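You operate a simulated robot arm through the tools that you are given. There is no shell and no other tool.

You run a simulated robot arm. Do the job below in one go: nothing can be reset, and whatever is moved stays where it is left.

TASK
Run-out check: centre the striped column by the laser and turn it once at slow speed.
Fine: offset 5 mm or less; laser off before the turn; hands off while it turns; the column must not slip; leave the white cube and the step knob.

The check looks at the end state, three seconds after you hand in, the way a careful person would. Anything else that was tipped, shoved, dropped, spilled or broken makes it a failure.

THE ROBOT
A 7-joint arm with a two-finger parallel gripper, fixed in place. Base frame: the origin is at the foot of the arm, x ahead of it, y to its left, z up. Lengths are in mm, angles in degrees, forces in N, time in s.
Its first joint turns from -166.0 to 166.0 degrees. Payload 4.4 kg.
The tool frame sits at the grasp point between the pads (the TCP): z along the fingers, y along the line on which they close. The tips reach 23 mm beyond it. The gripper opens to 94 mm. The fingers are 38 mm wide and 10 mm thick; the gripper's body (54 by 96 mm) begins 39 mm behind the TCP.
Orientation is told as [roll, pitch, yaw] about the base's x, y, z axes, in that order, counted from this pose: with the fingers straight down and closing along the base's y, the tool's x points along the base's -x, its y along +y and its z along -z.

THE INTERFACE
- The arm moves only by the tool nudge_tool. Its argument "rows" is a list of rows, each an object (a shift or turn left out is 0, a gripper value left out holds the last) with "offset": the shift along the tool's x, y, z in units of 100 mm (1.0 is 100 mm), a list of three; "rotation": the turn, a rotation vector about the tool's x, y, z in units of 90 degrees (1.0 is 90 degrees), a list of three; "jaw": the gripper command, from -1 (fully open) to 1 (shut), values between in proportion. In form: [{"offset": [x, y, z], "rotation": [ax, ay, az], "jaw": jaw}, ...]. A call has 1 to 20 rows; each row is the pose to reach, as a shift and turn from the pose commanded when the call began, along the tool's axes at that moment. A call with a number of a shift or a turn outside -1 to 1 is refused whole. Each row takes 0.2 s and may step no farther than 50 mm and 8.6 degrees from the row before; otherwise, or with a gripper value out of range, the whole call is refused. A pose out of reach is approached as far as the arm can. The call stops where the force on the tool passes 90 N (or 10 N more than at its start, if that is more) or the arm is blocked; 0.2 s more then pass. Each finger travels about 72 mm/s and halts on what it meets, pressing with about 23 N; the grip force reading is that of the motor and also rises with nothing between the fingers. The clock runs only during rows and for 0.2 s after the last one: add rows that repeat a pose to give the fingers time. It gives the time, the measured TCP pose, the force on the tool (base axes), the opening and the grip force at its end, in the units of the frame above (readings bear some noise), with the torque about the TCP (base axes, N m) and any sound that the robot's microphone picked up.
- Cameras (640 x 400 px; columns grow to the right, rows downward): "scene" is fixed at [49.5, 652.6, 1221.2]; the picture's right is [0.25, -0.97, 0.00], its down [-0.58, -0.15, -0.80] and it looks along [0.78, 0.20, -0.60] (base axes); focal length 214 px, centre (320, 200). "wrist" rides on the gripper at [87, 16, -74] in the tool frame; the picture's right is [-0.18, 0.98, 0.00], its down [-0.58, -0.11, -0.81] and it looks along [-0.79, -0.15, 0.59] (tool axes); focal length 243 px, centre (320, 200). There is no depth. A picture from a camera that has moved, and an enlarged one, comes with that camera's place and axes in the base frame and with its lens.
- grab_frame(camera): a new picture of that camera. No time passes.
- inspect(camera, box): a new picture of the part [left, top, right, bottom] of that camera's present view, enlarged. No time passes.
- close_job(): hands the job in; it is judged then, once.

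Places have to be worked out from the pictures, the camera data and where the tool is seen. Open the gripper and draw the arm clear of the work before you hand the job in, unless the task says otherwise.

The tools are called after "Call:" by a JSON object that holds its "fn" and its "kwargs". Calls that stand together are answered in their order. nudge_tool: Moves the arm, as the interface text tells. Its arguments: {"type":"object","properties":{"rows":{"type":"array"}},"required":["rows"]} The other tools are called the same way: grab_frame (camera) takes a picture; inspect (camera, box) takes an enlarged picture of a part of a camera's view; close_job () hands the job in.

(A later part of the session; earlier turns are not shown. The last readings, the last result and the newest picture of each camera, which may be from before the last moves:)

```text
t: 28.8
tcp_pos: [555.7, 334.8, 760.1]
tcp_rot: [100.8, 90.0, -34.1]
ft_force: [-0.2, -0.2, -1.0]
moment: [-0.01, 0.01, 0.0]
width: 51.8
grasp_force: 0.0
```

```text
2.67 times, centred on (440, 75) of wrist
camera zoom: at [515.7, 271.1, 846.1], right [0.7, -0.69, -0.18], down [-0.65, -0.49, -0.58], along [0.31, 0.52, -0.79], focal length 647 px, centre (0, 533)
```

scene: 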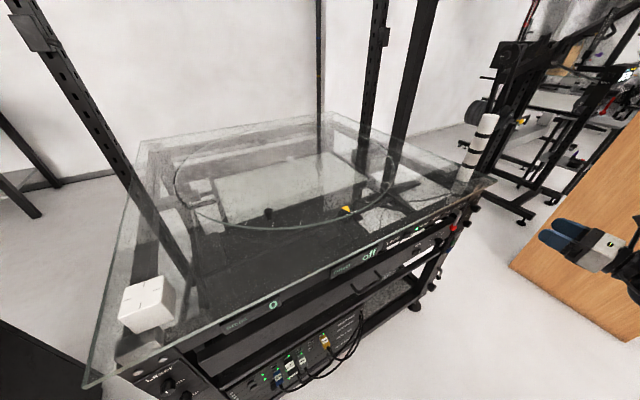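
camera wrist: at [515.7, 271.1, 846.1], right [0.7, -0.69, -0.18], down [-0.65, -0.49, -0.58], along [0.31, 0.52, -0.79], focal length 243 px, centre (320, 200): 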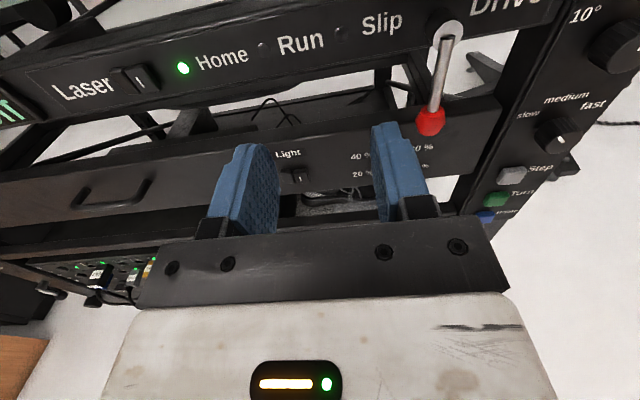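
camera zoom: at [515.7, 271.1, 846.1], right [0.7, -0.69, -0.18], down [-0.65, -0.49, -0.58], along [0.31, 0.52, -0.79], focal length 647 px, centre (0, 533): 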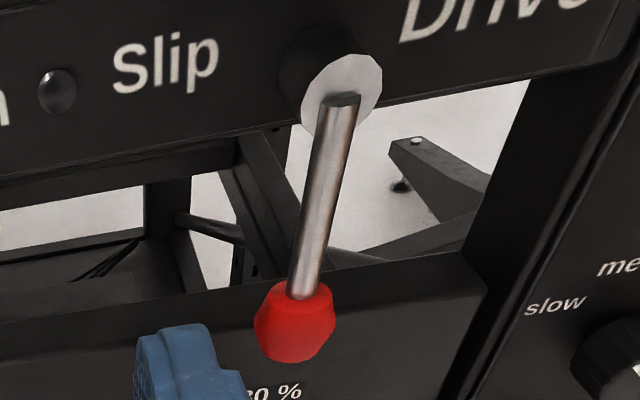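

The rocker's right half ("I") stands proud, so the laser is off and pressing that half should turn it on. I'll close the jaws and line up at l≈-24, z≈774 just short of it.

Call:
{"fn": "nudge_tool", "kwargs": {"rows": [{"offset": [0.05, -0.4, 0], "jaw": 1}, {"offset": [0.1, -0.8, 0]}, {"offset": [0.14, -1.0, 0]}]}}

Call:
{"fn": "nudge_tool", "kwargs": {"rows": [{"offset": [0, -0.32, 0.2]}, {"offset": [0, -0.32, 0.5]}, {"offset": [0, -0.32, 0.5]}]}}

Call:
{"fn": "grab_frame", "kwargs": {"camera": "wrist"}}

Call:
{"fn": "inspect", "kwargs": {"camera": "scene", "box": [360, 210, 460, 290]}}

```text
t: 29.8
tcp_pos: [472.4, 344.4, 656.6]
tcp_rot: [-14.2, 77.6, -146.8]
ft_force: [0.1, 0.4, 0.2]
moment: [-0.07, 0.01, 0.02]
width: 0.0
grasp_force: 23.1
out of reach, approached as far as the arm can: row 1, 2, 3
stopped in row 3: the arm was blocked; the commanded pose is now the measured one
```

```text
t: 30.6
tcp_pos: [500.6, 382.8, 651.5]
tcp_rot: [-15.5, 77.4, -146.9]
ft_force: [0.6, -0.1, 0.4]
moment: [-0.02, 0.02, 0.02]
width: 0.0
grasp_force: 23.0
out of reach, approached as far as the arm can: row 1, 2, 3
```

```text
taken
camera wrist: at [481.9, 328.3, 750.7], right [0.7, -0.67, -0.24], down [-0.7, -0.59, -0.39], along [0.12, 0.44, -0.89], focal length 243 px, centre (320, 200)
```

wrist: 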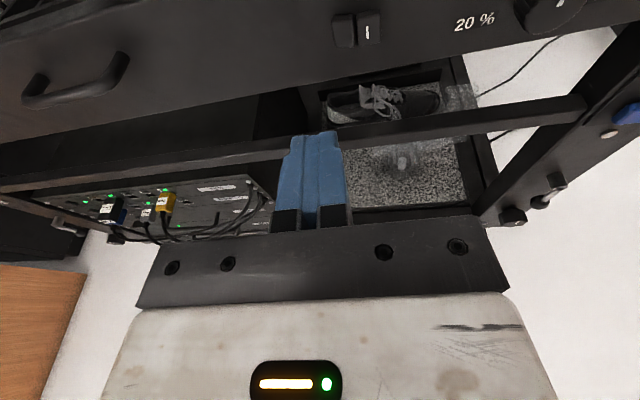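

```text
5.00 times, centred on (410, 250) of scene
camera zoom: at [49.5, 652.6, 1221.2], right [0.25, -0.97, 0.0], down [-0.58, -0.15, -0.8], along [0.78, 0.2, -0.6], focal length 1072 px, centre (-130, -50)
```

zoom: 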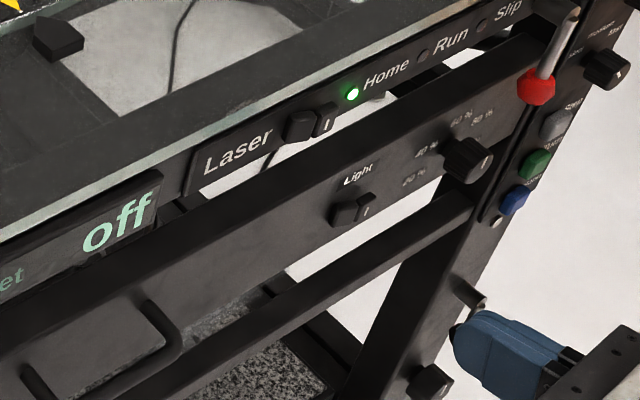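

The arm could not hold a level tool this close in (radius about 630) and settled lower and tilted, touching nothing. I'll move outward toward the panel while levelling, since reach limits are easier there.

Call:
{"fn": "nudge_tool", "kwargs": {"rows": [{"offset": [0.1, 0.2, 0.2], "rotation": [0, 0.04, 0]}, {"offset": [0.2, 0.3, 0.4], "rotation": [0, 0.08, 0]}, {"offset": [0.43, 0.3, 0.57], "rotation": [0, 0.13, 0]}]}}

Call:
{"fn": "grab_frame", "kwargs": {"camera": "wrist"}}

```text
t: 31.4
tcp_pos: [570.2, 402.7, 680.1]
tcp_rot: [-83.3, 86.8, 144.2]
ft_force: [-0.1, -0.2, 0.5]
moment: [0.01, 0.03, -0.04]
width: 0.1
grasp_force: 22.7
out of reach, approached as far as the arm can: row 3
```

```text
taken
camera wrist: at [536.4, 334.6, 766.5], right [0.72, -0.66, -0.24], down [-0.65, -0.5, -0.57], along [0.26, 0.56, -0.79], focal length 243 px, centre (320, 200)
```

wrist: 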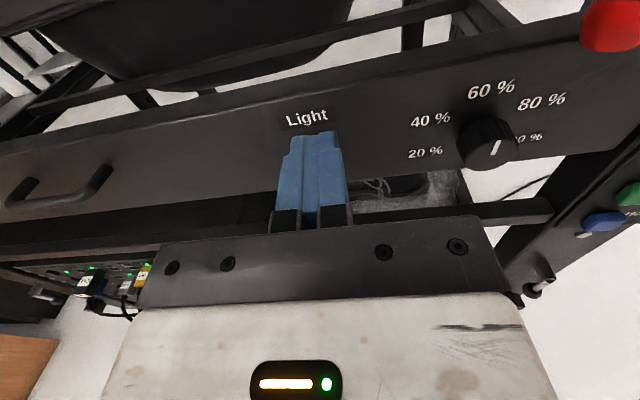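

I think the limit is the wrist roll at this azimuth, so I'll unroll about 18° and rise toward rocker height.

Call:
{"fn": "nudge_tool", "kwargs": {"rows": [{"rotation": [0, 0, -0.08]}, {"rotation": [0, 0, -0.16]}, {"offset": [0.2, 0, 0], "rotation": [0, 0, -0.22]}, {"offset": [0.4, 0, 0], "rotation": [0, 0, -0.22]}]}}

Call:
{"fn": "grab_frame", "kwargs": {"camera": "wrist"}}

```text
t: 32.4
tcp_pos: [573.8, 402.5, 718.8]
tcp_rot: [88.6, 73.2, -44.3]
ft_force: [0.0, -0.4, -0.2]
moment: [-0.02, 0.0, -0.03]
width: 0.0
grasp_force: 23.0
```

```text
taken
camera wrist: at [516.7, 354.9, 806.7], right [0.73, -0.68, 0.11], down [-0.5, -0.64, -0.58], along [0.46, 0.37, -0.81], focal length 243 px, centre (320, 200)
```

wrist: 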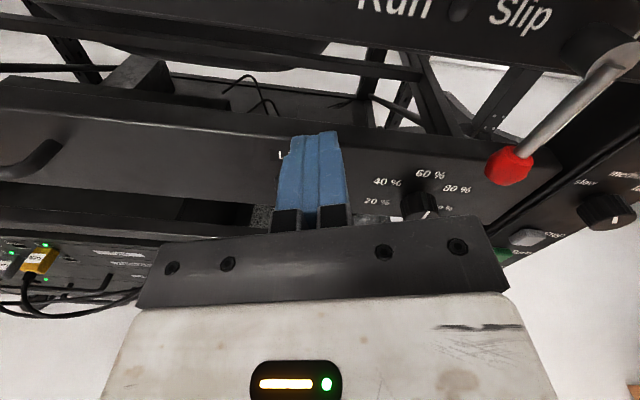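

Reachable now, with the camera still giving a good view. I'll slide up and left to sit in front of the rocker's right half.

Call:
{"fn": "nudge_tool", "kwargs": {"rows": [{"offset": [0.25, -0.25, 0]}, {"offset": [0.5, -0.5, 0]}, {"offset": [0.8, -0.73, 0]}, {"offset": [0.8, -0.73, 0]}]}}

Call:
{"fn": "grab_frame", "kwargs": {"camera": "wrist"}}

Call:
{"fn": "inspect", "kwargs": {"camera": "scene", "box": [360, 210, 460, 290]}}

```text
t: 33.4
tcp_pos: [536.3, 424.3, 784.5]
tcp_rot: [87.6, 73.3, -42.5]
ft_force: [-0.2, 0.2, 0.1]
moment: [0.02, -0.04, -0.03]
width: 0.1
grasp_force: 23.1
out of reach, approached as far as the arm can: row 1, 2, 3, 4
```

```text
taken
camera wrist: at [482.7, 374.6, 873.5], right [0.76, -0.64, 0.11], down [-0.48, -0.66, -0.58], along [0.44, 0.39, -0.81], focal length 243 px, centre (320, 200)
```

wrist: 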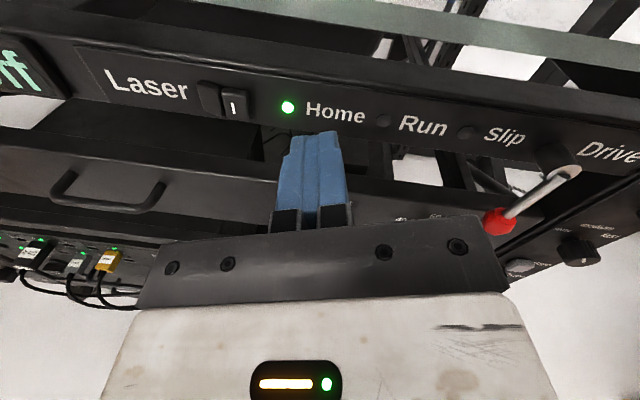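

```text
5.00 times, centred on (410, 250) of scene
camera zoom: at [49.5, 652.6, 1221.2], right [0.25, -0.97, 0.0], down [-0.58, -0.15, -0.8], along [0.78, 0.2, -0.6], focal length 1072 px, centre (-130, -50)
```

zoom: 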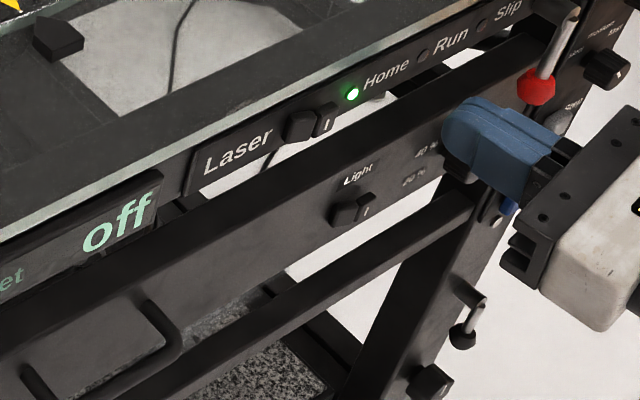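

The wrist limit stops me at l≈-79. I'll back off and unroll the tool to its natural roll (camera below), which avoided this limit earlier.

Call:
{"fn": "nudge_tool", "kwargs": {"rows": [{"rotation": [0, 0, -0.09]}, {"rotation": [0, 0, -0.18]}, {"rotation": [0, 0, -0.27]}, {"rotation": [0, 0, -0.36]}, {"rotation": [0, 0, -0.45]}, {"rotation": [0, 0, -0.54]}, {"rotation": [0, 0, -0.63]}, {"rotation": [0, 0, -0.72]}, {"rotation": [0, 0, -0.81]}, {"rotation": [0, 0, -0.9]}]}}

Call:
{"fn": "grab_frame", "kwargs": {"camera": "wrist"}}

```text
t: 35.6
tcp_pos: [536.7, 426.0, 780.0]
tcp_rot: [89.4, -7.9, -39.9]
ft_force: [-0.1, -0.2, 0.5]
moment: [0.01, 0.02, 0.02]
width: 0.0
grasp_force: 22.5
```

```text
taken
camera wrist: at [422.9, 426.1, 785.5], right [0.04, -0.02, 1.0], down [-0.07, -1.0, -0.02], along [1.0, -0.06, -0.05], focal length 243 px, centre (320, 200)
```

wrist: 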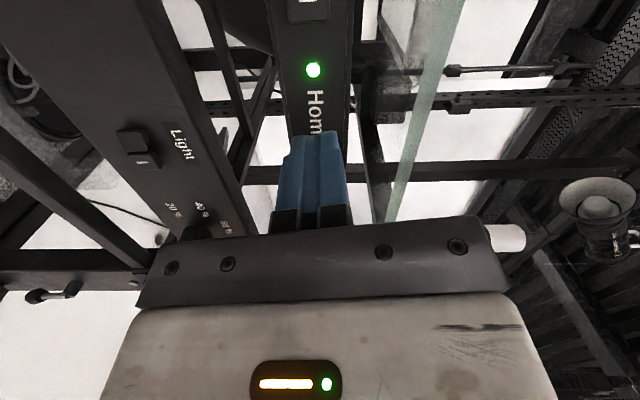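

This roll is reachable. I'll finish unrolling to natural roll (camera straight below) and correct the heading to 45°.

Call:
{"fn": "nudge_tool", "kwargs": {"rows": [{"rotation": [0, 0, -0.09]}, {"rotation": [0, 0, -0.18]}, {"rotation": [0, 0, -0.27]}, {"rotation": [0, 0, -0.36]}, {"rotation": [0, 0, -0.45]}, {"rotation": [0, 0, -0.54]}, {"rotation": [0, 0, -0.63]}, {"rotation": [0, 0, -0.72]}, {"rotation": [0, 0, -0.81]}, {"rotation": [0, 0, -0.9]}]}}

Call:
{"fn": "grab_frame", "kwargs": {"camera": "wrist"}}

```text
t: 37.8
tcp_pos: [536.1, 426.3, 780.5]
tcp_rot: [57.3, -88.7, -7.3]
ft_force: [1.2, 0.1, 0.3]
moment: [0.0, -0.02, 0.03]
width: 0.1
grasp_force: 23.2
```

```text
taken
camera wrist: at [475.7, 380.2, 695.3], right [-0.75, 0.63, 0.2], down [-0.42, -0.69, 0.59], along [0.51, 0.36, 0.78], focal length 243 px, centre (320, 200)
```

wrist: 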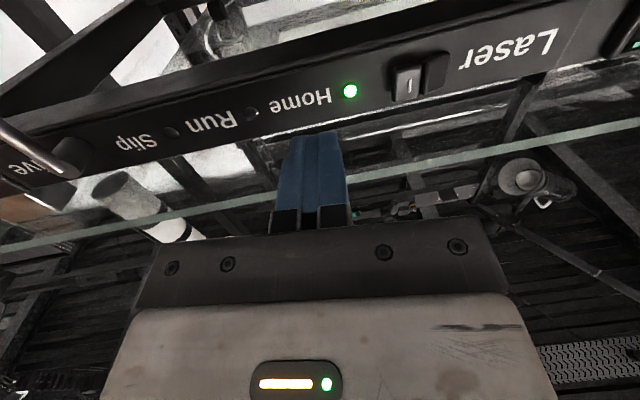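

The view is clear now: the "I" half is near l≈-21, z≈776. I'll shift left 50 mm and square up the heading.

Call:
{"fn": "nudge_tool", "kwargs": {"rows": [{"offset": [0.04, 0.25, 0], "rotation": [0.03, 0, 0]}, {"offset": [0.04, 0.5, 0], "rotation": [0.059, 0, 0]}, {"offset": [0.04, 0.5, 0], "rotation": [0.059, 0, 0]}]}}

Call:
{"fn": "grab_frame", "kwargs": {"camera": "wrist"}}

Call:
{"fn": "inspect", "kwargs": {"camera": "scene", "box": [360, 210, 460, 290]}}

```text
t: 38.6
tcp_pos: [537.5, 426.1, 779.5]
tcp_rot: [60.2, -88.5, -10.1]
ft_force: [1.3, -0.4, -0.2]
moment: [0.0, 0.0, 0.02]
width: 0.0
grasp_force: 22.8
out of reach, approached as far as the arm can: row 1, 2, 3
```

```text
taken
camera wrist: at [475.5, 380.3, 695.3], right [-0.75, 0.63, 0.21], down [-0.42, -0.69, 0.59], along [0.51, 0.35, 0.78], focal length 243 px, centre (320, 200)
```

wrist: 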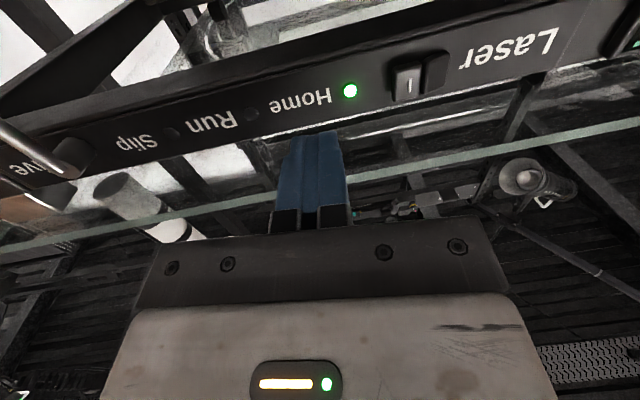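

```text
5.00 times, centred on (410, 250) of scene
camera zoom: at [49.5, 652.6, 1221.2], right [0.25, -0.97, 0.0], down [-0.58, -0.15, -0.8], along [0.78, 0.2, -0.6], focal length 1072 px, centre (-130, -50)
```

zoom: 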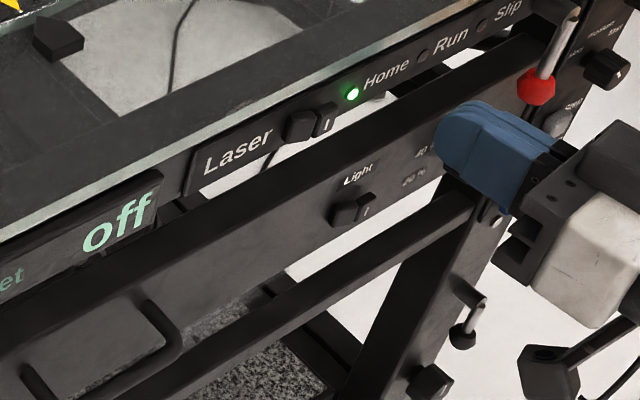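

The level tool is what blocks the arm this close in, so I'll pitch the tool about 36° downward, which should free it.

Call:
{"fn": "nudge_tool", "kwargs": {"rows": [{"rotation": [0, 0.08, 0]}, {"rotation": [0, 0.16, 0]}, {"rotation": [0, 0.24, 0]}, {"rotation": [0, 0.32, 0]}, {"rotation": [0, 0.4, 0]}, {"rotation": [0, 0.4, 0]}]}}

Call:
{"fn": "grab_frame", "kwargs": {"camera": "wrist"}}

Call:
{"fn": "inspect", "kwargs": {"camera": "scene", "box": [360, 210, 460, 290]}}

```text
t: 40.0
tcp_pos: [537.9, 426.8, 779.0]
tcp_rot: [2.1, -53.2, 48.2]
ft_force: [0.5, -0.8, 0.6]
moment: [-0.03, 0.01, 0.02]
width: 0.0
grasp_force: 23.2
```

```text
taken
camera wrist: at [454.3, 352.8, 755.9], right [-0.68, 0.71, 0.17], down [-0.09, -0.31, 0.95], along [0.73, 0.63, 0.28], focal length 243 px, centre (320, 200)
```

wrist: 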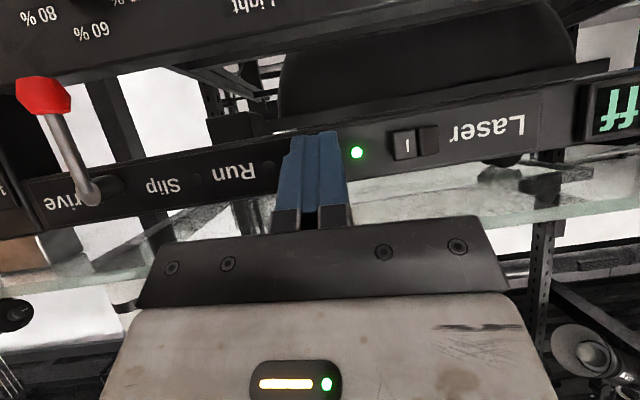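

```text
5.00 times, centred on (410, 250) of scene
camera zoom: at [49.5, 652.6, 1221.2], right [0.25, -0.97, 0.0], down [-0.58, -0.15, -0.8], along [0.78, 0.2, -0.6], focal length 1072 px, centre (-130, -50)
```

zoom: 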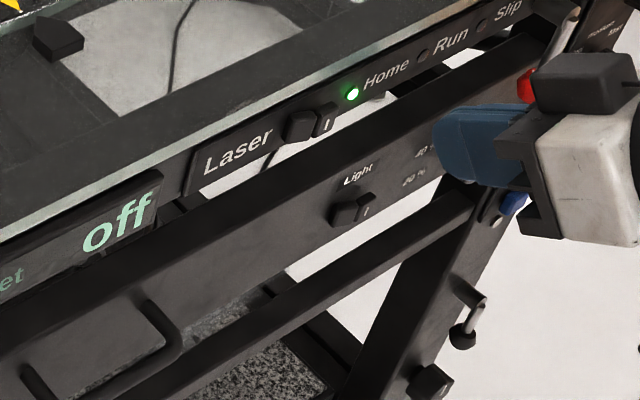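

Free again and lined up in height. I'll slide left 53 mm to the "I" half, then check before pressing.

Call:
{"fn": "nudge_tool", "kwargs": {"rows": [{"offset": [0, 0.27, 0]}, {"offset": [0, 0.53, 0]}, {"offset": [0, 0.53, 0]}]}}

Call:
{"fn": "grab_frame", "kwargs": {"camera": "wrist"}}

Call:
{"fn": "inspect", "kwargs": {"camera": "scene", "box": [360, 210, 460, 290]}}

```text
t: 40.8
tcp_pos: [495.3, 460.7, 779.3]
tcp_rot: [2.1, -53.2, 48.3]
ft_force: [-0.2, -0.3, -0.2]
moment: [0.0, 0.02, 0.02]
width: 0.1
grasp_force: 23.2
```

```text
taken
camera wrist: at [412.4, 386.6, 755.6], right [-0.68, 0.71, 0.17], down [-0.09, -0.31, 0.95], along [0.73, 0.63, 0.28], focal length 243 px, centre (320, 200)
```

wrist: 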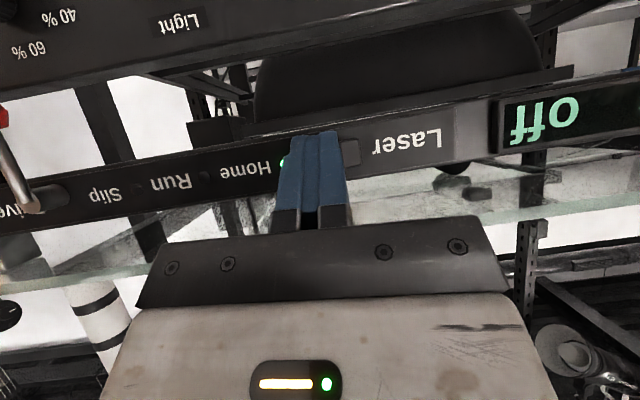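

```text
5.00 times, centred on (410, 250) of scene
camera zoom: at [49.5, 652.6, 1221.2], right [0.25, -0.97, 0.0], down [-0.58, -0.15, -0.8], along [0.78, 0.2, -0.6], focal length 1072 px, centre (-130, -50)
```

zoom: 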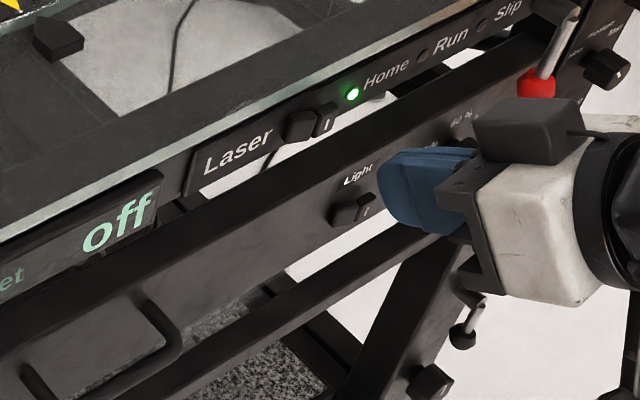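

Aligned at l≈-24. I'll push straight at the panel in small steps and watch the force and the Offset display.

Call:
{"fn": "nudge_tool", "kwargs": {"rows": [{"offset": [-0.09, -0.01, 0.12]}, {"offset": [-0.18, -0.02, 0.24]}, {"offset": [-0.21, -0.02, 0.28]}, {"offset": [-0.24, -0.02, 0.32]}]}}

Call:
{"fn": "inspect", "kwargs": {"camera": "scene", "box": [340, 200, 460, 290]}}

```text
t: 41.7
tcp_pos: [519.6, 484.6, 781.7]
tcp_rot: [2.2, -53.1, 48.1]
ft_force: [-35.1, -49.2, 33.2]
moment: [0.94, -0.43, 0.33]
width: 0.0
grasp_force: 23.1
stopped in row 4: the force on the tool passed its limit at 126 N (the readings are from after the stop); the commanded pose is now the measured one
```

```text
4.44 times, centred on (400, 245) of scene
camera zoom: at [49.5, 652.6, 1221.2], right [0.25, -0.97, 0.0], down [-0.58, -0.15, -0.8], along [0.78, 0.2, -0.6], focal length 953 px, centre (-36, 0)
```

zoom: 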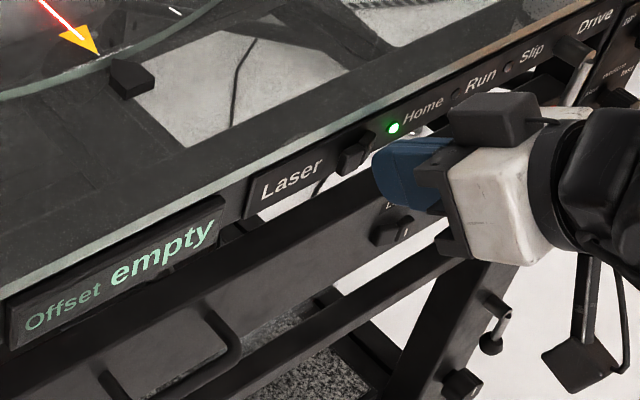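

The laser is on: the display reads "empty" and a red beam runs from the yellow pointer. I'll back away and look at the beam.

Call:
{"fn": "nudge_tool", "kwargs": {"rows": [{"offset": [0.12, 0.01, -0.16]}, {"offset": [0.3, 0.02, -0.4]}, {"offset": [0.42, 0.02, -0.56]}]}}

Call:
{"fn": "grab_frame", "kwargs": {"camera": "scene"}}

Call:
{"fn": "inspect", "kwargs": {"camera": "scene", "box": [160, 100, 420, 250]}}

```text
t: 42.5
tcp_pos: [471.2, 434.7, 782.4]
tcp_rot: [2.1, -53.1, 48.2]
ft_force: [0.0, -0.7, 0.1]
moment: [-0.01, 0.0, 0.02]
width: 0.0
grasp_force: 23.5
```

```text
taken
```

scene: 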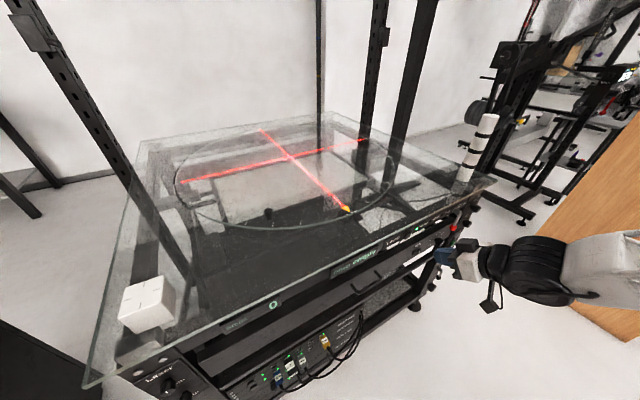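

```text
2.46 times, centred on (290, 175) of scene
camera zoom: at [49.5, 652.6, 1221.2], right [0.25, -0.97, 0.0], down [-0.58, -0.15, -0.8], along [0.78, 0.2, -0.6], focal length 528 px, centre (394, 262)
```

zoom: 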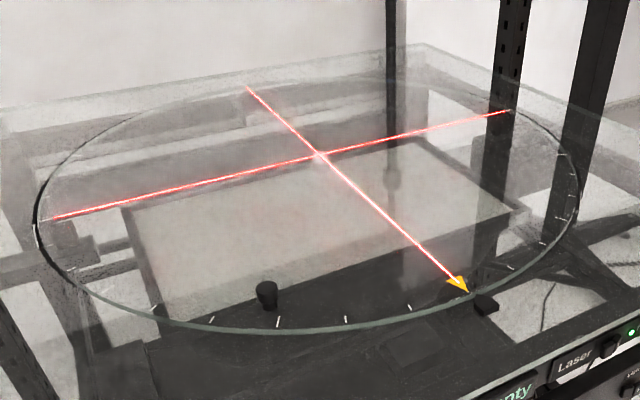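

The beams cross at about (788, 966) on the disc. That is some 1250 mm from the base, so before touching the column I'll raise the arm and test whether a level tool reaches that far.

Call:
{"fn": "nudge_tool", "kwargs": {"rows": [{"offset": [-0.3, 0, -0.22]}, {"offset": [-0.6, 0, -0.45]}, {"offset": [-0.95, 0, -0.71]}]}}

Call:
{"fn": "nudge_tool", "kwargs": {"rows": [{"offset": [-0.3, 0, -0.22]}, {"offset": [-0.6, 0, -0.45]}, {"offset": [-0.95, 0, -0.71]}]}}

```text
t: 43.3
tcp_pos: [475.1, 431.7, 900.3]
tcp_rot: [2.1, -53.1, 48.1]
ft_force: [-0.3, -0.3, -0.1]
moment: [0.0, -0.01, 0.0]
width: 0.1
grasp_force: 23.0
```

```text
t: 44.1
tcp_pos: [474.6, 427.5, 1018.5]
tcp_rot: [2.2, -53.1, 48.1]
ft_force: [0.2, 0.4, 0.3]
moment: [-0.05, 0.01, 0.0]
width: 0.1
grasp_force: 22.7
```

Height is about 1018. Now I'll move outward over the disc while levelling the tool.

Call:
{"fn": "nudge_tool", "kwargs": {"rows": [{"offset": [-0.22, 0.08, 0.29], "rotation": [0, -0.07, 0]}, {"offset": [-0.44, 0.16, 0.58], "rotation": [0, -0.14, 0]}, {"offset": [-0.66, 0.25, 0.88], "rotation": [0, -0.2, 0]}]}}

Call:
{"fn": "nudge_tool", "kwargs": {"rows": [{"offset": [-0.1, 0.1, 0.3], "rotation": [0, -0.07, 0]}, {"offset": [-0.2, 0.2, 0.6], "rotation": [0, -0.14, 0]}, {"offset": [-0.33, 0.3, 0.94], "rotation": [0, -0.21, 0]}]}}

Call:
{"fn": "grab_frame", "kwargs": {"camera": "wrist"}}

Call:
{"fn": "grab_frame", "kwargs": {"camera": "scene"}}

```text
t: 44.9
tcp_pos: [516.8, 533.8, 1013.7]
tcp_rot: [-14.7, -67.7, 70.5]
ft_force: [1.2, -0.4, 2.0]
moment: [-0.09, 0.06, 0.07]
width: 0.2
grasp_force: 23.0
out of reach, approached as far as the arm can: row 2
```

```text
t: 45.7
tcp_pos: [598.2, 596.0, 1020.2]
tcp_rot: [66.2, -88.6, -13.3]
ft_force: [0.1, -0.7, 1.1]
moment: [-0.01, -0.02, 0.01]
width: 0.0
grasp_force: 23.4
out of reach, approached as far as the arm can: row 1, 2, 3
```

```text
taken
camera wrist: at [538.9, 547.3, 935.1], right [-0.78, 0.59, 0.21], down [-0.38, -0.71, 0.59], along [0.49, 0.38, 0.78], focal length 243 px, centre (320, 200)
```

wrist: 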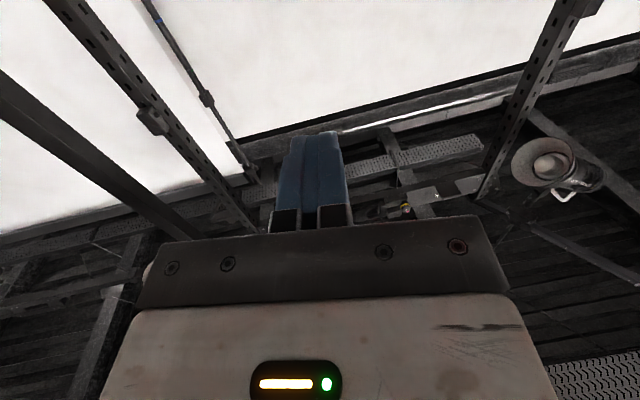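

```text
taken
```

scene: 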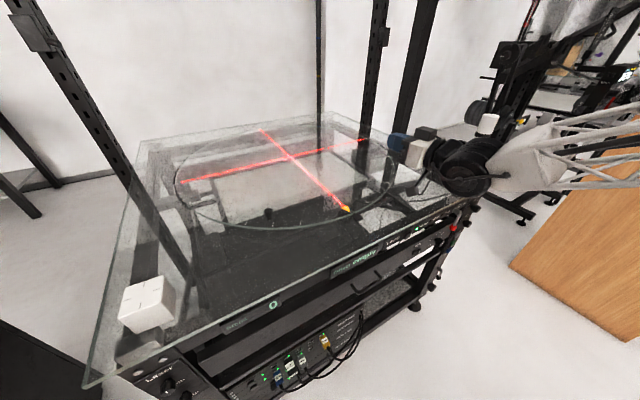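

Level and over the rim at (598, 596). Continuing outward toward the beam crossing, one step at a time.

Call:
{"fn": "nudge_tool", "kwargs": {"rows": [{"offset": [0, 0.05, 0.3]}, {"offset": [0, 0.1, 0.6]}, {"offset": [0, 0.15, 0.95]}]}}

Call:
{"fn": "nudge_tool", "kwargs": {"rows": [{"offset": [0, 0.05, 0.3]}, {"offset": [0, 0.1, 0.6]}, {"offset": [0, 0.15, 0.95]}]}}

```text
t: 46.5
tcp_pos: [632.4, 662.1, 1031.3]
tcp_rot: [53.4, -88.3, 0.4]
ft_force: [-1.1, -0.8, 0.7]
moment: [0.01, 0.0, -0.03]
width: 0.0
grasp_force: 22.9
out of reach, approached as far as the arm can: row 2, 3
```

```text
t: 47.3
tcp_pos: [671.6, 728.4, 1048.2]
tcp_rot: [53.9, -88.3, -0.1]
ft_force: [-0.7, 0.6, 0.2]
moment: [0.02, 0.01, 0.03]
width: 0.0
grasp_force: 23.3
out of reach, approached as far as the arm can: row 1, 2, 3
```

Progress is slowing and the tool is drifting up, so a joint is near its limit with the tool level. I'll pitch down about 25° and try to keep extending.

Call:
{"fn": "nudge_tool", "kwargs": {"rows": [{"offset": [0, 0, 0], "rotation": [0, 0.09, 0]}, {"offset": [0, 0, 0], "rotation": [0, 0.18, 0]}, {"offset": [0, 0, 0], "rotation": [0, 0.27, 0]}]}}

Call:
{"fn": "nudge_tool", "kwargs": {"rows": [{"offset": [-0.1, 0.05, 0.3]}, {"offset": [-0.2, 0.1, 0.6]}, {"offset": [-0.3, 0.1, 0.9]}]}}

Call:
{"fn": "grab_frame", "kwargs": {"camera": "scene"}}

```text
t: 48.1
tcp_pos: [671.0, 724.7, 1048.5]
tcp_rot: [3.0, -64.7, 50.3]
ft_force: [-0.6, -1.0, 0.3]
moment: [0.03, 0.0, 0.0]
width: 0.1
grasp_force: 22.8
```

```text
t: 48.9
tcp_pos: [722.9, 808.5, 1037.6]
tcp_rot: [2.9, -65.0, 50.3]
ft_force: [-0.5, 0.4, 0.5]
moment: [-0.08, 0.02, 0.04]
width: 0.0
grasp_force: 23.1
```

```text
taken
```

scene: 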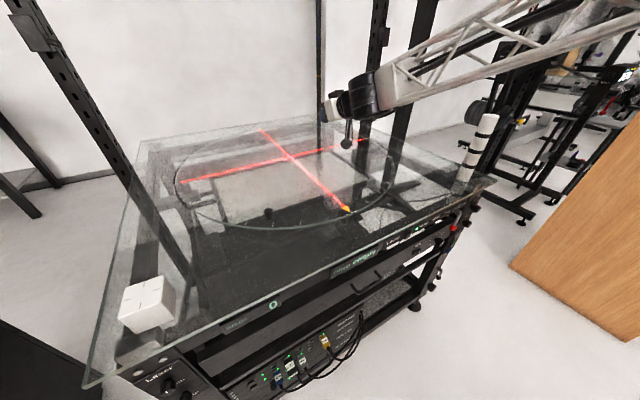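

Good, the arm moves freely with that pitch. Continuing to the beam crossing.

Call:
{"fn": "nudge_tool", "kwargs": {"rows": [{"offset": [-0.07, 0.08, 0.27]}, {"offset": [-0.14, 0.16, 0.54]}, {"offset": [-0.2, 0.25, 0.8]}]}}

Call:
{"fn": "nudge_tool", "kwargs": {"rows": [{"offset": [-0.07, 0.08, 0.27]}, {"offset": [-0.14, 0.16, 0.54]}, {"offset": [-0.2, 0.25, 0.8]}]}}

Call:
{"fn": "grab_frame", "kwargs": {"camera": "scene"}}

Call:
{"fn": "grab_frame", "kwargs": {"camera": "wrist"}}

```text
t: 49.7
tcp_pos: [750.6, 886.7, 1025.2]
tcp_rot: [2.9, -65.0, 50.2]
ft_force: [-0.1, 0.0, 0.7]
moment: [-0.03, 0.03, 0.01]
width: 0.0
grasp_force: 23.0
```

```text
t: 50.5
tcp_pos: [777.6, 964.5, 1009.1]
tcp_rot: [3.1, -65.0, 50.2]
ft_force: [-1.1, 0.9, 0.8]
moment: [-0.06, 0.04, -0.02]
width: 0.0
grasp_force: 22.9
```

```text
taken
```

scene: 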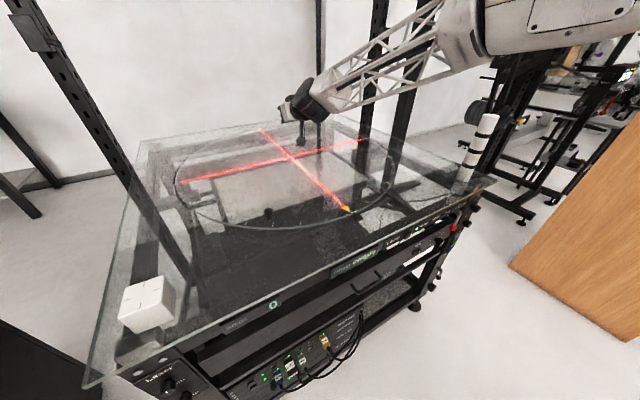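

```text
taken
camera wrist: at [702.7, 892.0, 962.1], right [-0.73, 0.65, 0.19], down [-0.19, -0.46, 0.86], along [0.65, 0.6, 0.47], focal length 243 px, centre (320, 200)
```

wrist: 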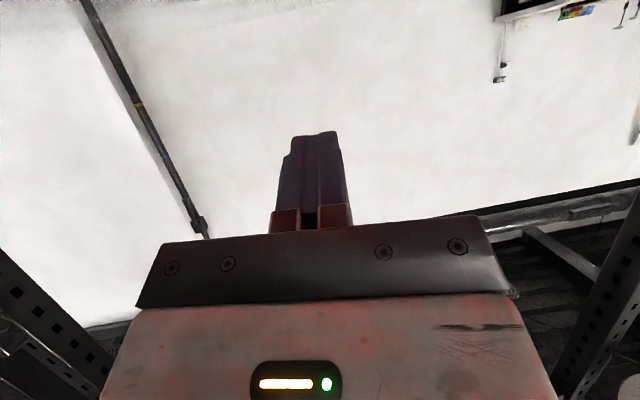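

The arm reaches the beam crossing with the tool pitched 25° down (777, 964, 1009), so carrying the column there works. Now I'll withdraw the same way before going round to the column.

Call:
{"fn": "nudge_tool", "kwargs": {"rows": [{"offset": [0.15, -0.04, -0.32], "rotation": [0, 0, -0.016]}, {"offset": [0.3, -0.08, -0.64], "rotation": [0, 0, -0.016]}, {"offset": [0.447, -0.11, -0.957], "rotation": [0, 0, -0.016]}]}}

Call:
{"fn": "nudge_tool", "kwargs": {"rows": [{"offset": [0.15, -0.04, -0.32]}, {"offset": [0.3, -0.08, -0.64]}, {"offset": [0.447, -0.11, -0.957]}]}}

Call:
{"fn": "nudge_tool", "kwargs": {"rows": [{"offset": [0.15, -0.04, -0.32]}, {"offset": [0.3, -0.08, -0.64]}, {"offset": [0.447, -0.11, -0.957]}]}}

```text
t: 51.3
tcp_pos: [721.8, 873.0, 1009.1]
tcp_rot: [-0.1, -64.9, 53.7]
ft_force: [-0.6, -0.7, -1.1]
moment: [0.05, 0.01, 0.0]
width: 0.0
grasp_force: 22.7
```

```text
t: 52.1
tcp_pos: [665.4, 782.5, 1008.4]
tcp_rot: [-0.1, -65.0, 53.6]
ft_force: [-0.3, 0.5, 0.2]
moment: [-0.01, 0.0, -0.02]
width: 0.0
grasp_force: 23.0
```

```text
t: 52.9
tcp_pos: [614.6, 691.6, 1002.0]
tcp_rot: [0.0, -65.0, 53.6]
ft_force: [-0.1, -0.1, 0.5]
moment: [-0.03, -0.01, -0.04]
width: 0.0
grasp_force: 23.1
```

Orientation is now roll 0, pitch -65°, heading 53.6°. I'll swing around to a point short of the column at about (640, 270), opening the jaws.

Call:
{"fn": "nudge_tool", "kwargs": {"rows": [{"offset": [0.11, -0.23, -0.25], "jaw": -1}, {"offset": [0.23, -0.45, -0.49]}, {"offset": [0.343, -0.675, -0.734]}]}}

Call:
{"fn": "nudge_tool", "kwargs": {"rows": [{"offset": [0.11, -0.23, -0.25]}, {"offset": [0.23, -0.45, -0.49]}, {"offset": [0.343, -0.675, -0.734]}]}}

Call:
{"fn": "nudge_tool", "kwargs": {"rows": [{"offset": [0.11, -0.23, -0.25]}, {"offset": [0.23, -0.45, -0.49]}, {"offset": [0.343, -0.675, -0.734]}]}}

Call:
{"fn": "grab_frame", "kwargs": {"camera": "wrist"}}

```text
t: 53.7
tcp_pos: [619.0, 584.8, 1005.7]
tcp_rot: [-0.1, -65.0, 53.6]
ft_force: [-0.6, -0.2, 0.4]
moment: [0.03, 0.0, 0.01]
width: 93.9
grasp_force: 0.0
```

```text
t: 54.5
tcp_pos: [628.9, 483.5, 1007.5]
tcp_rot: [-0.1, -65.1, 53.6]
ft_force: [0.3, 0.3, 0.5]
moment: [0.01, -0.01, 0.02]
width: 94.0
grasp_force: 0.0
```

```text
t: 55.3
tcp_pos: [634.6, 375.9, 1011.0]
tcp_rot: [-0.1, -65.0, 53.6]
ft_force: [0.2, -1.0, 0.1]
moment: [-0.02, 0.0, 0.02]
width: 94.0
grasp_force: 0.1
```

```text
taken
camera wrist: at [561.1, 300.9, 962.2], right [-0.74, 0.65, 0.17], down [-0.2, -0.45, 0.87], along [0.64, 0.61, 0.47], focal length 243 px, centre (320, 200)
```

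wrist: 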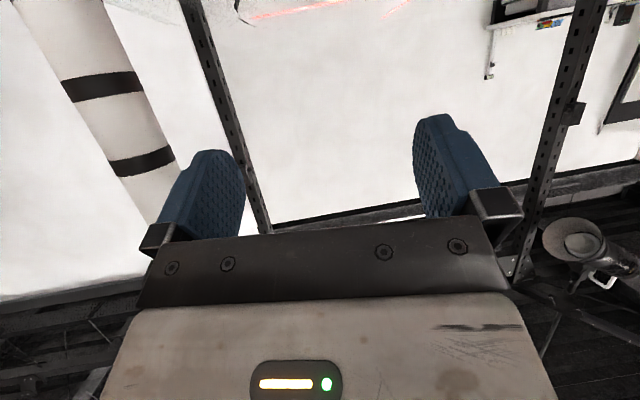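

The column shows at the left of the wrist view, near (787, 339). I'll back off 62 mm and shift right to face it squarely.

Call:
{"fn": "nudge_tool", "kwargs": {"rows": [{"offset": [0.13, -0.1, -0.28]}, {"offset": [0.262, -0.4, -0.562]}, {"offset": [0.262, -0.73, -0.562]}]}}

Call:
{"fn": "nudge_tool", "kwargs": {"rows": [{"offset": [0, -0.35, 0]}, {"offset": [0, -0.73, 0]}, {"offset": [0, -0.73, 0]}]}}

Call:
{"fn": "grab_frame", "kwargs": {"camera": "wrist"}}

Call:
{"fn": "inspect", "kwargs": {"camera": "scene", "box": [420, 80, 600, 220]}}

```text
t: 56.1
tcp_pos: [656.2, 280.6, 1006.3]
tcp_rot: [-0.1, -65.1, 53.7]
ft_force: [-0.2, -0.6, -0.7]
moment: [-0.02, 0.01, -0.03]
width: 93.9
grasp_force: 0.1
```

```text
t: 56.9
tcp_pos: [717.5, 241.1, 1007.6]
tcp_rot: [0.0, -65.0, 53.6]
ft_force: [0.4, -0.4, 0.4]
moment: [0.04, 0.07, 0.02]
width: 94.0
grasp_force: 0.0
```

```text
taken
camera wrist: at [643.8, 166.9, 960.0], right [-0.74, 0.65, 0.17], down [-0.2, -0.45, 0.87], along [0.64, 0.61, 0.47], focal length 243 px, centre (320, 200)
```

wrist: 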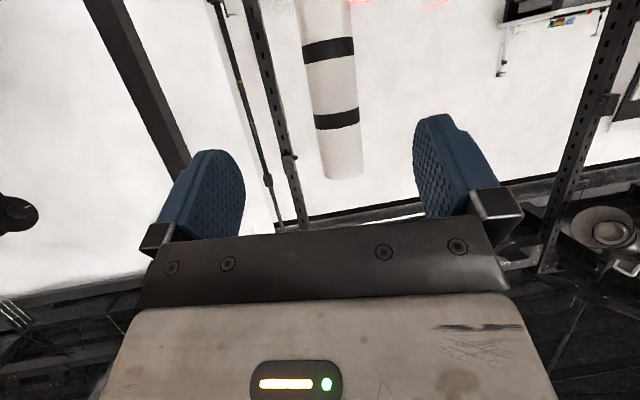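

```text
2.86 times, centred on (510, 150) of scene
camera zoom: at [49.5, 652.6, 1221.2], right [0.25, -0.97, 0.0], down [-0.58, -0.15, -0.8], along [0.78, 0.2, -0.6], focal length 613 px, centre (-223, 343)
```

zoom: 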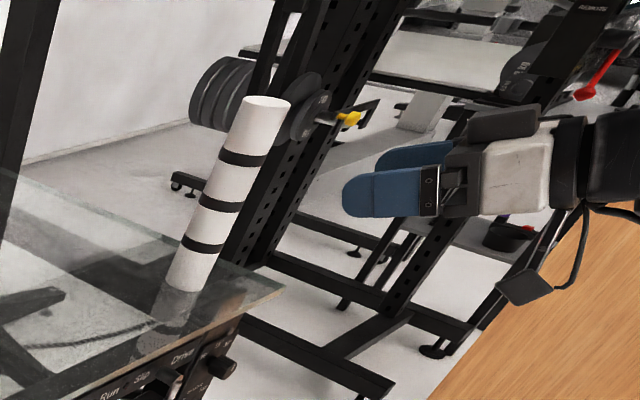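

The column is about 119 mm ahead and 5 mm left. I'll advance 70 mm, lowering to grip height z≈985, and check the centring.

Call:
{"fn": "nudge_tool", "kwargs": {"rows": [{"offset": [0.1, 0.055, 0.1]}, {"offset": [0.0, 0.055, 0.4]}, {"offset": [-0.1, 0.055, 0.727]}, {"offset": [-0.1, 0.055, 0.727]}]}}

Call:
{"fn": "grab_frame", "kwargs": {"camera": "wrist"}}

Call:
{"fn": "inspect", "kwargs": {"camera": "scene", "box": [420, 80, 600, 220]}}

```text
t: 57.9
tcp_pos: [753.1, 300.6, 984.9]
tcp_rot: [-0.2, -65.0, 53.6]
ft_force: [-0.2, -0.9, -1.0]
moment: [0.03, 0.0, -0.01]
width: 94.2
grasp_force: 0.0
```

```text
taken
camera wrist: at [678.8, 226.9, 938.1], right [-0.74, 0.65, 0.17], down [-0.2, -0.45, 0.87], along [0.64, 0.61, 0.47], focal length 243 px, centre (320, 200)
```

wrist: 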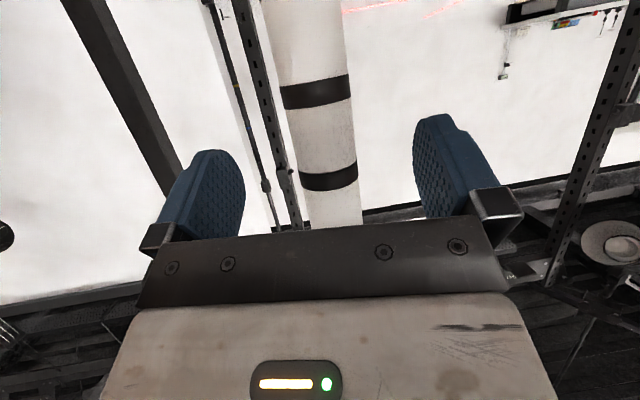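

```text
2.86 times, centred on (510, 150) of scene
camera zoom: at [49.5, 652.6, 1221.2], right [0.25, -0.97, 0.0], down [-0.58, -0.15, -0.8], along [0.78, 0.2, -0.6], focal length 613 px, centre (-223, 343)
```

zoom: 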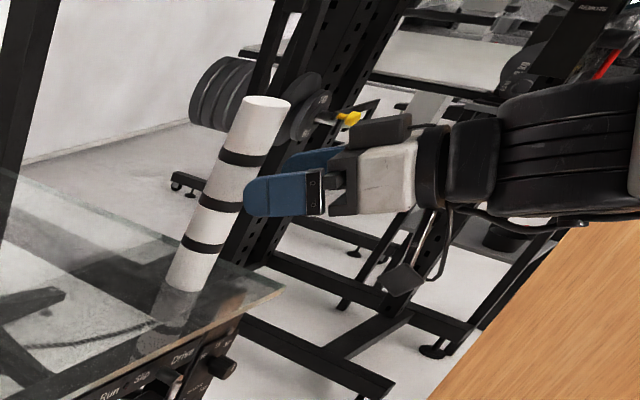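

Well centred, about 51 mm ahead. I'll advance 43 mm to bring the column between the pads.

Call:
{"fn": "nudge_tool", "kwargs": {"rows": [{"offset": [-0.06, -0.01, 0.13]}, {"offset": [-0.12, -0.01, 0.26]}, {"offset": [-0.182, -0.01, 0.39]}, {"offset": [-0.182, -0.01, 0.39]}]}}

Call:
{"fn": "grab_frame", "kwargs": {"camera": "wrist"}}

Call:
{"fn": "inspect", "kwargs": {"camera": "scene", "box": [420, 90, 540, 190]}}

```text
t: 58.9
tcp_pos: [777.3, 334.7, 985.5]
tcp_rot: [0.0, -65.1, 53.7]
ft_force: [-1.0, 0.0, 0.4]
moment: [0.01, -0.02, 0.02]
width: 94.0
grasp_force: 0.0
```

```text
taken
camera wrist: at [703.9, 260.5, 939.2], right [-0.74, 0.65, 0.17], down [-0.2, -0.45, 0.87], along [0.64, 0.61, 0.47], focal length 243 px, centre (320, 200)
```

wrist: 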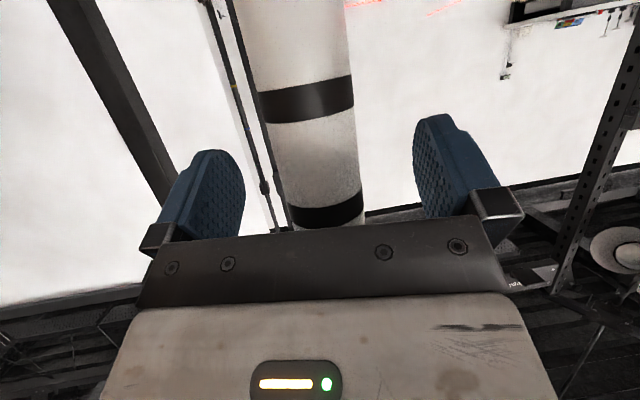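

```text
4.00 times, centred on (480, 140) of scene
camera zoom: at [49.5, 652.6, 1221.2], right [0.25, -0.97, 0.0], down [-0.58, -0.15, -0.8], along [0.78, 0.2, -0.6], focal length 858 px, centre (-320, 440)
```

zoom: 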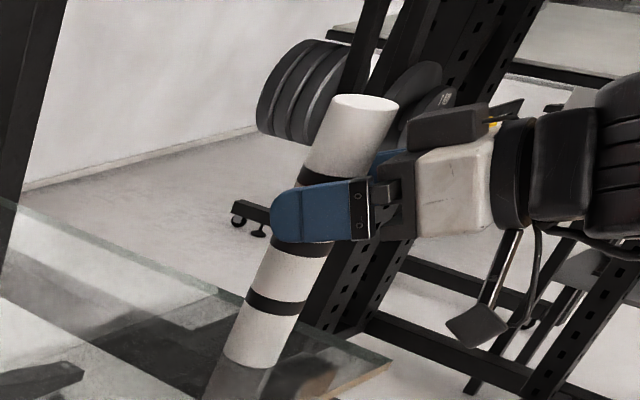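

The column is centred within about 2 mm. I'll trim 1.5 mm right and close gently in stages.

Call:
{"fn": "nudge_tool", "kwargs": {"rows": [{"offset": [0, -0.015, 0]}, {"offset": [0, -0.015, 0], "jaw": -0.3}, {"offset": [0, -0.015, 0], "jaw": -0.15}, {"offset": [0, -0.015, 0], "jaw": -0.1}, {"offset": [0, -0.015, 0], "jaw": -0.05}, {"offset": [0, -0.015, 0], "jaw": 0}, {"offset": [0, -0.015, 0], "jaw": 0.03}]}}

Call:
{"fn": "inspect", "kwargs": {"camera": "wrist", "box": [160, 40, 480, 240]}}

Call:
{"fn": "inspect", "kwargs": {"camera": "scene", "box": [420, 90, 540, 190]}}

```text
t: 60.5
tcp_pos: [778.5, 332.9, 985.0]
tcp_rot: [-0.1, -65.0, 53.6]
ft_force: [0.5, 0.6, 0.2]
moment: [-0.02, 0.01, -0.01]
width: 45.5
grasp_force: 0.0
```

```text
2.00 times, centred on (320, 140) of wrist
camera zoom: at [705.0, 258.9, 939.1], right [-0.74, 0.65, 0.17], down [-0.2, -0.45, 0.87], along [0.64, 0.61, 0.47], focal length 485 px, centre (320, 320)
```

zoom: 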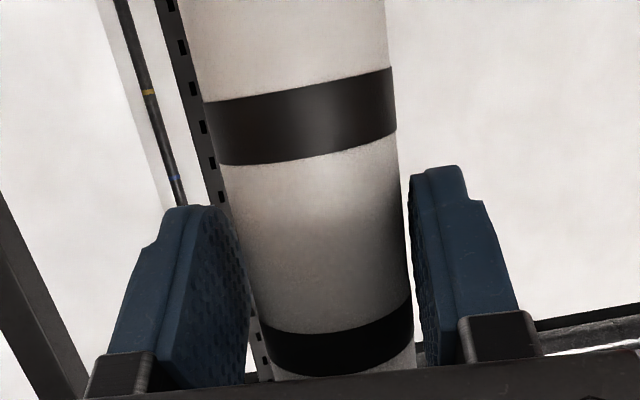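

```text
4.00 times, centred on (480, 140) of scene
camera zoom: at [49.5, 652.6, 1221.2], right [0.25, -0.97, 0.0], down [-0.58, -0.15, -0.8], along [0.78, 0.2, -0.6], focal length 858 px, centre (-320, 440)
```

zoom: 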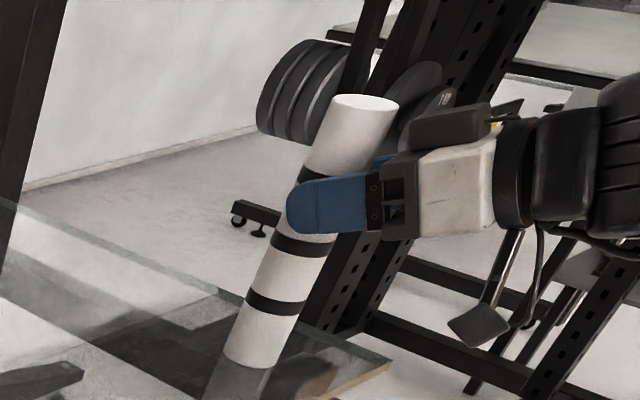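

Width is 45.5 mm with no contact yet, so the column is a little slimmer. I'll keep closing gently, then apply full grip.

Call:
{"fn": "nudge_tool", "kwargs": {"rows": [{"jaw": 0.08}, {"jaw": 0.11}, {"jaw": 0.14}, {"jaw": 0.17}, {"jaw": 0.2}, {"jaw": 0.25}]}}

Call:
{"fn": "inspect", "kwargs": {"camera": "wrist", "box": [160, 40, 480, 240]}}

```text
t: 61.9
tcp_pos: [779.4, 332.2, 987.1]
tcp_rot: [-0.1, -65.1, 53.7]
ft_force: [-0.1, 0.3, -0.1]
moment: [0.01, 0.04, 0.0]
width: 39.3
grasp_force: 22.8
```

```text
2.00 times, centred on (320, 140) of wrist
camera zoom: at [705.0, 258.9, 939.1], right [-0.74, 0.65, 0.17], down [-0.2, -0.45, 0.87], along [0.64, 0.61, 0.47], focal length 485 px, centre (320, 320)
```

zoom: 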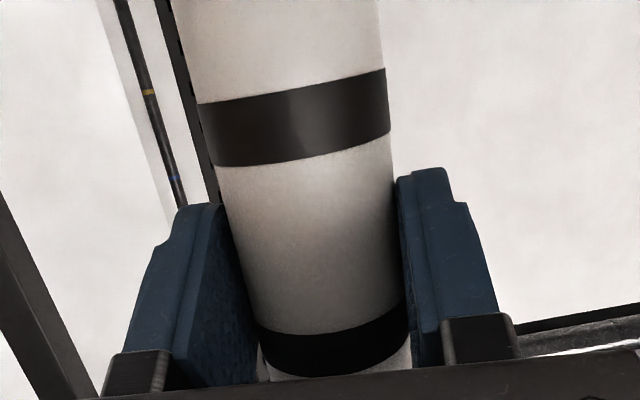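

Gripped at 39.3 mm with no side load. I'll apply full grip and lift a little to feel the weight.

Call:
{"fn": "nudge_tool", "kwargs": {"rows": [{"jaw": 1}, {"jaw": 1}, {"offset": [-0.045, 0, -0.021]}, {"offset": [-0.136, 0, -0.063]}, {"offset": [-0.136, 0, -0.063]}]}}

Call:
{"fn": "inspect", "kwargs": {"camera": "scene", "box": [420, 90, 540, 190]}}

```text
t: 63.1
tcp_pos: [778.8, 331.0, 1000.2]
tcp_rot: [0.0, -65.0, 53.6]
ft_force: [0.2, 0.7, -1.7]
moment: [-0.02, 0.02, 0.0]
width: 39.5
grasp_force: 22.5
```

```text
4.00 times, centred on (480, 140) of scene
camera zoom: at [49.5, 652.6, 1221.2], right [0.25, -0.97, 0.0], down [-0.58, -0.15, -0.8], along [0.78, 0.2, -0.6], focal length 858 px, centre (-320, 440)
```

zoom: 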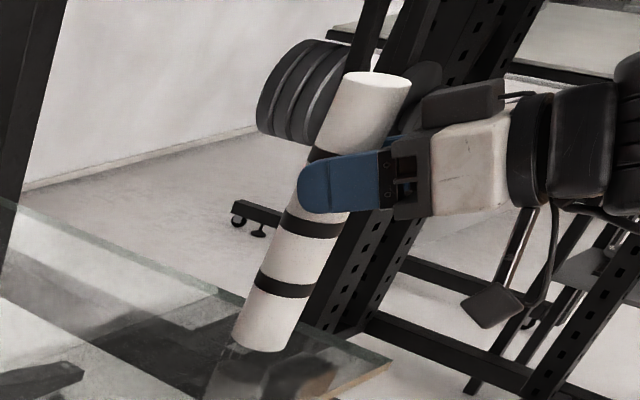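

The column is up and light (about 2 N), hanging straight. I'll raise it another 45 mm and carry it over the glass toward the crossing.

Call:
{"fn": "nudge_tool", "kwargs": {"rows": [{"offset": [-0.136, 0, -0.063]}, {"offset": [-0.272, 0, -0.127]}, {"offset": [-0.408, 0, -0.19]}]}}

Call:
{"fn": "nudge_tool", "kwargs": {"rows": [{"offset": [-0.119, 0.205, 0.255]}, {"offset": [-0.238, 0.41, 0.51]}, {"offset": [-0.357, 0.615, 0.765]}]}}

Call:
{"fn": "nudge_tool", "kwargs": {"rows": [{"offset": [-0.119, 0.205, 0.255]}, {"offset": [-0.238, 0.41, 0.51]}, {"offset": [-0.357, 0.615, 0.765]}]}}

Call:
{"fn": "grab_frame", "kwargs": {"camera": "scene"}}

```text
t: 63.9
tcp_pos: [780.2, 333.2, 1045.4]
tcp_rot: [0.0, -65.0, 53.6]
ft_force: [0.1, -0.8, -1.8]
moment: [0.0, 0.0, -0.01]
width: 39.6
grasp_force: 22.8
```

```text
t: 64.7
tcp_pos: [781.2, 439.3, 1047.1]
tcp_rot: [0.0, -65.0, 53.6]
ft_force: [-0.3, 0.0, -1.1]
moment: [0.0, -0.01, -0.05]
width: 39.4
grasp_force: 22.8
```

```text
t: 65.5
tcp_pos: [780.9, 543.3, 1044.7]
tcp_rot: [0.0, -65.1, 53.6]
ft_force: [-0.6, -0.6, -1.6]
moment: [0.03, 0.03, -0.04]
width: 39.5
grasp_force: 22.7
```

```text
taken
```

scene: 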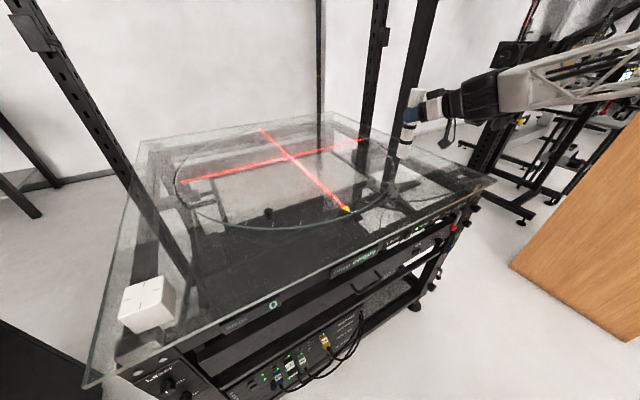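

Carrying well, with the height steady. I'll continue in the same direction.

Call:
{"fn": "nudge_tool", "kwargs": {"rows": [{"offset": [-0.119, 0.205, 0.255]}, {"offset": [-0.238, 0.41, 0.51]}, {"offset": [-0.357, 0.615, 0.765]}]}}

Call:
{"fn": "nudge_tool", "kwargs": {"rows": [{"offset": [-0.119, 0.205, 0.255]}, {"offset": [-0.238, 0.41, 0.51]}, {"offset": [-0.357, 0.615, 0.765]}]}}

Call:
{"fn": "nudge_tool", "kwargs": {"rows": [{"offset": [-0.119, 0.205, 0.255]}, {"offset": [-0.238, 0.41, 0.51]}, {"offset": [-0.357, 0.615, 0.765]}]}}

Call:
{"fn": "inspect", "kwargs": {"camera": "scene", "box": [220, 60, 420, 185]}}

```text
t: 66.3
tcp_pos: [783.8, 646.0, 1046.4]
tcp_rot: [-0.2, -65.1, 53.7]
ft_force: [-1.2, -0.8, -2.0]
moment: [-0.04, 0.04, 0.02]
width: 39.5
grasp_force: 23.0
```

```text
t: 67.1
tcp_pos: [783.0, 750.8, 1047.3]
tcp_rot: [-0.1, -65.0, 53.7]
ft_force: [0.1, 0.4, -2.5]
moment: [-0.03, 0.02, 0.0]
width: 39.4
grasp_force: 22.7
```

```text
t: 67.9
tcp_pos: [783.7, 854.3, 1045.9]
tcp_rot: [-0.1, -65.0, 53.8]
ft_force: [0.2, -0.2, -1.8]
moment: [-0.02, 0.04, -0.01]
width: 39.5
grasp_force: 22.5
```

```text
3.20 times, centred on (320, 122) of scene
camera zoom: at [49.5, 652.6, 1221.2], right [0.25, -0.97, 0.0], down [-0.58, -0.15, -0.8], along [0.78, 0.2, -0.6], focal length 686 px, centre (320, 448)
```

zoom: 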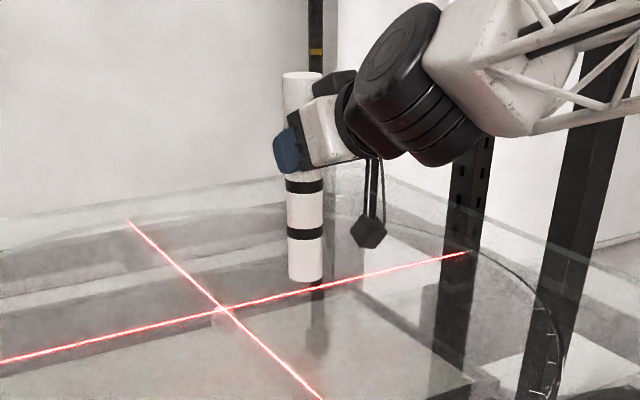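

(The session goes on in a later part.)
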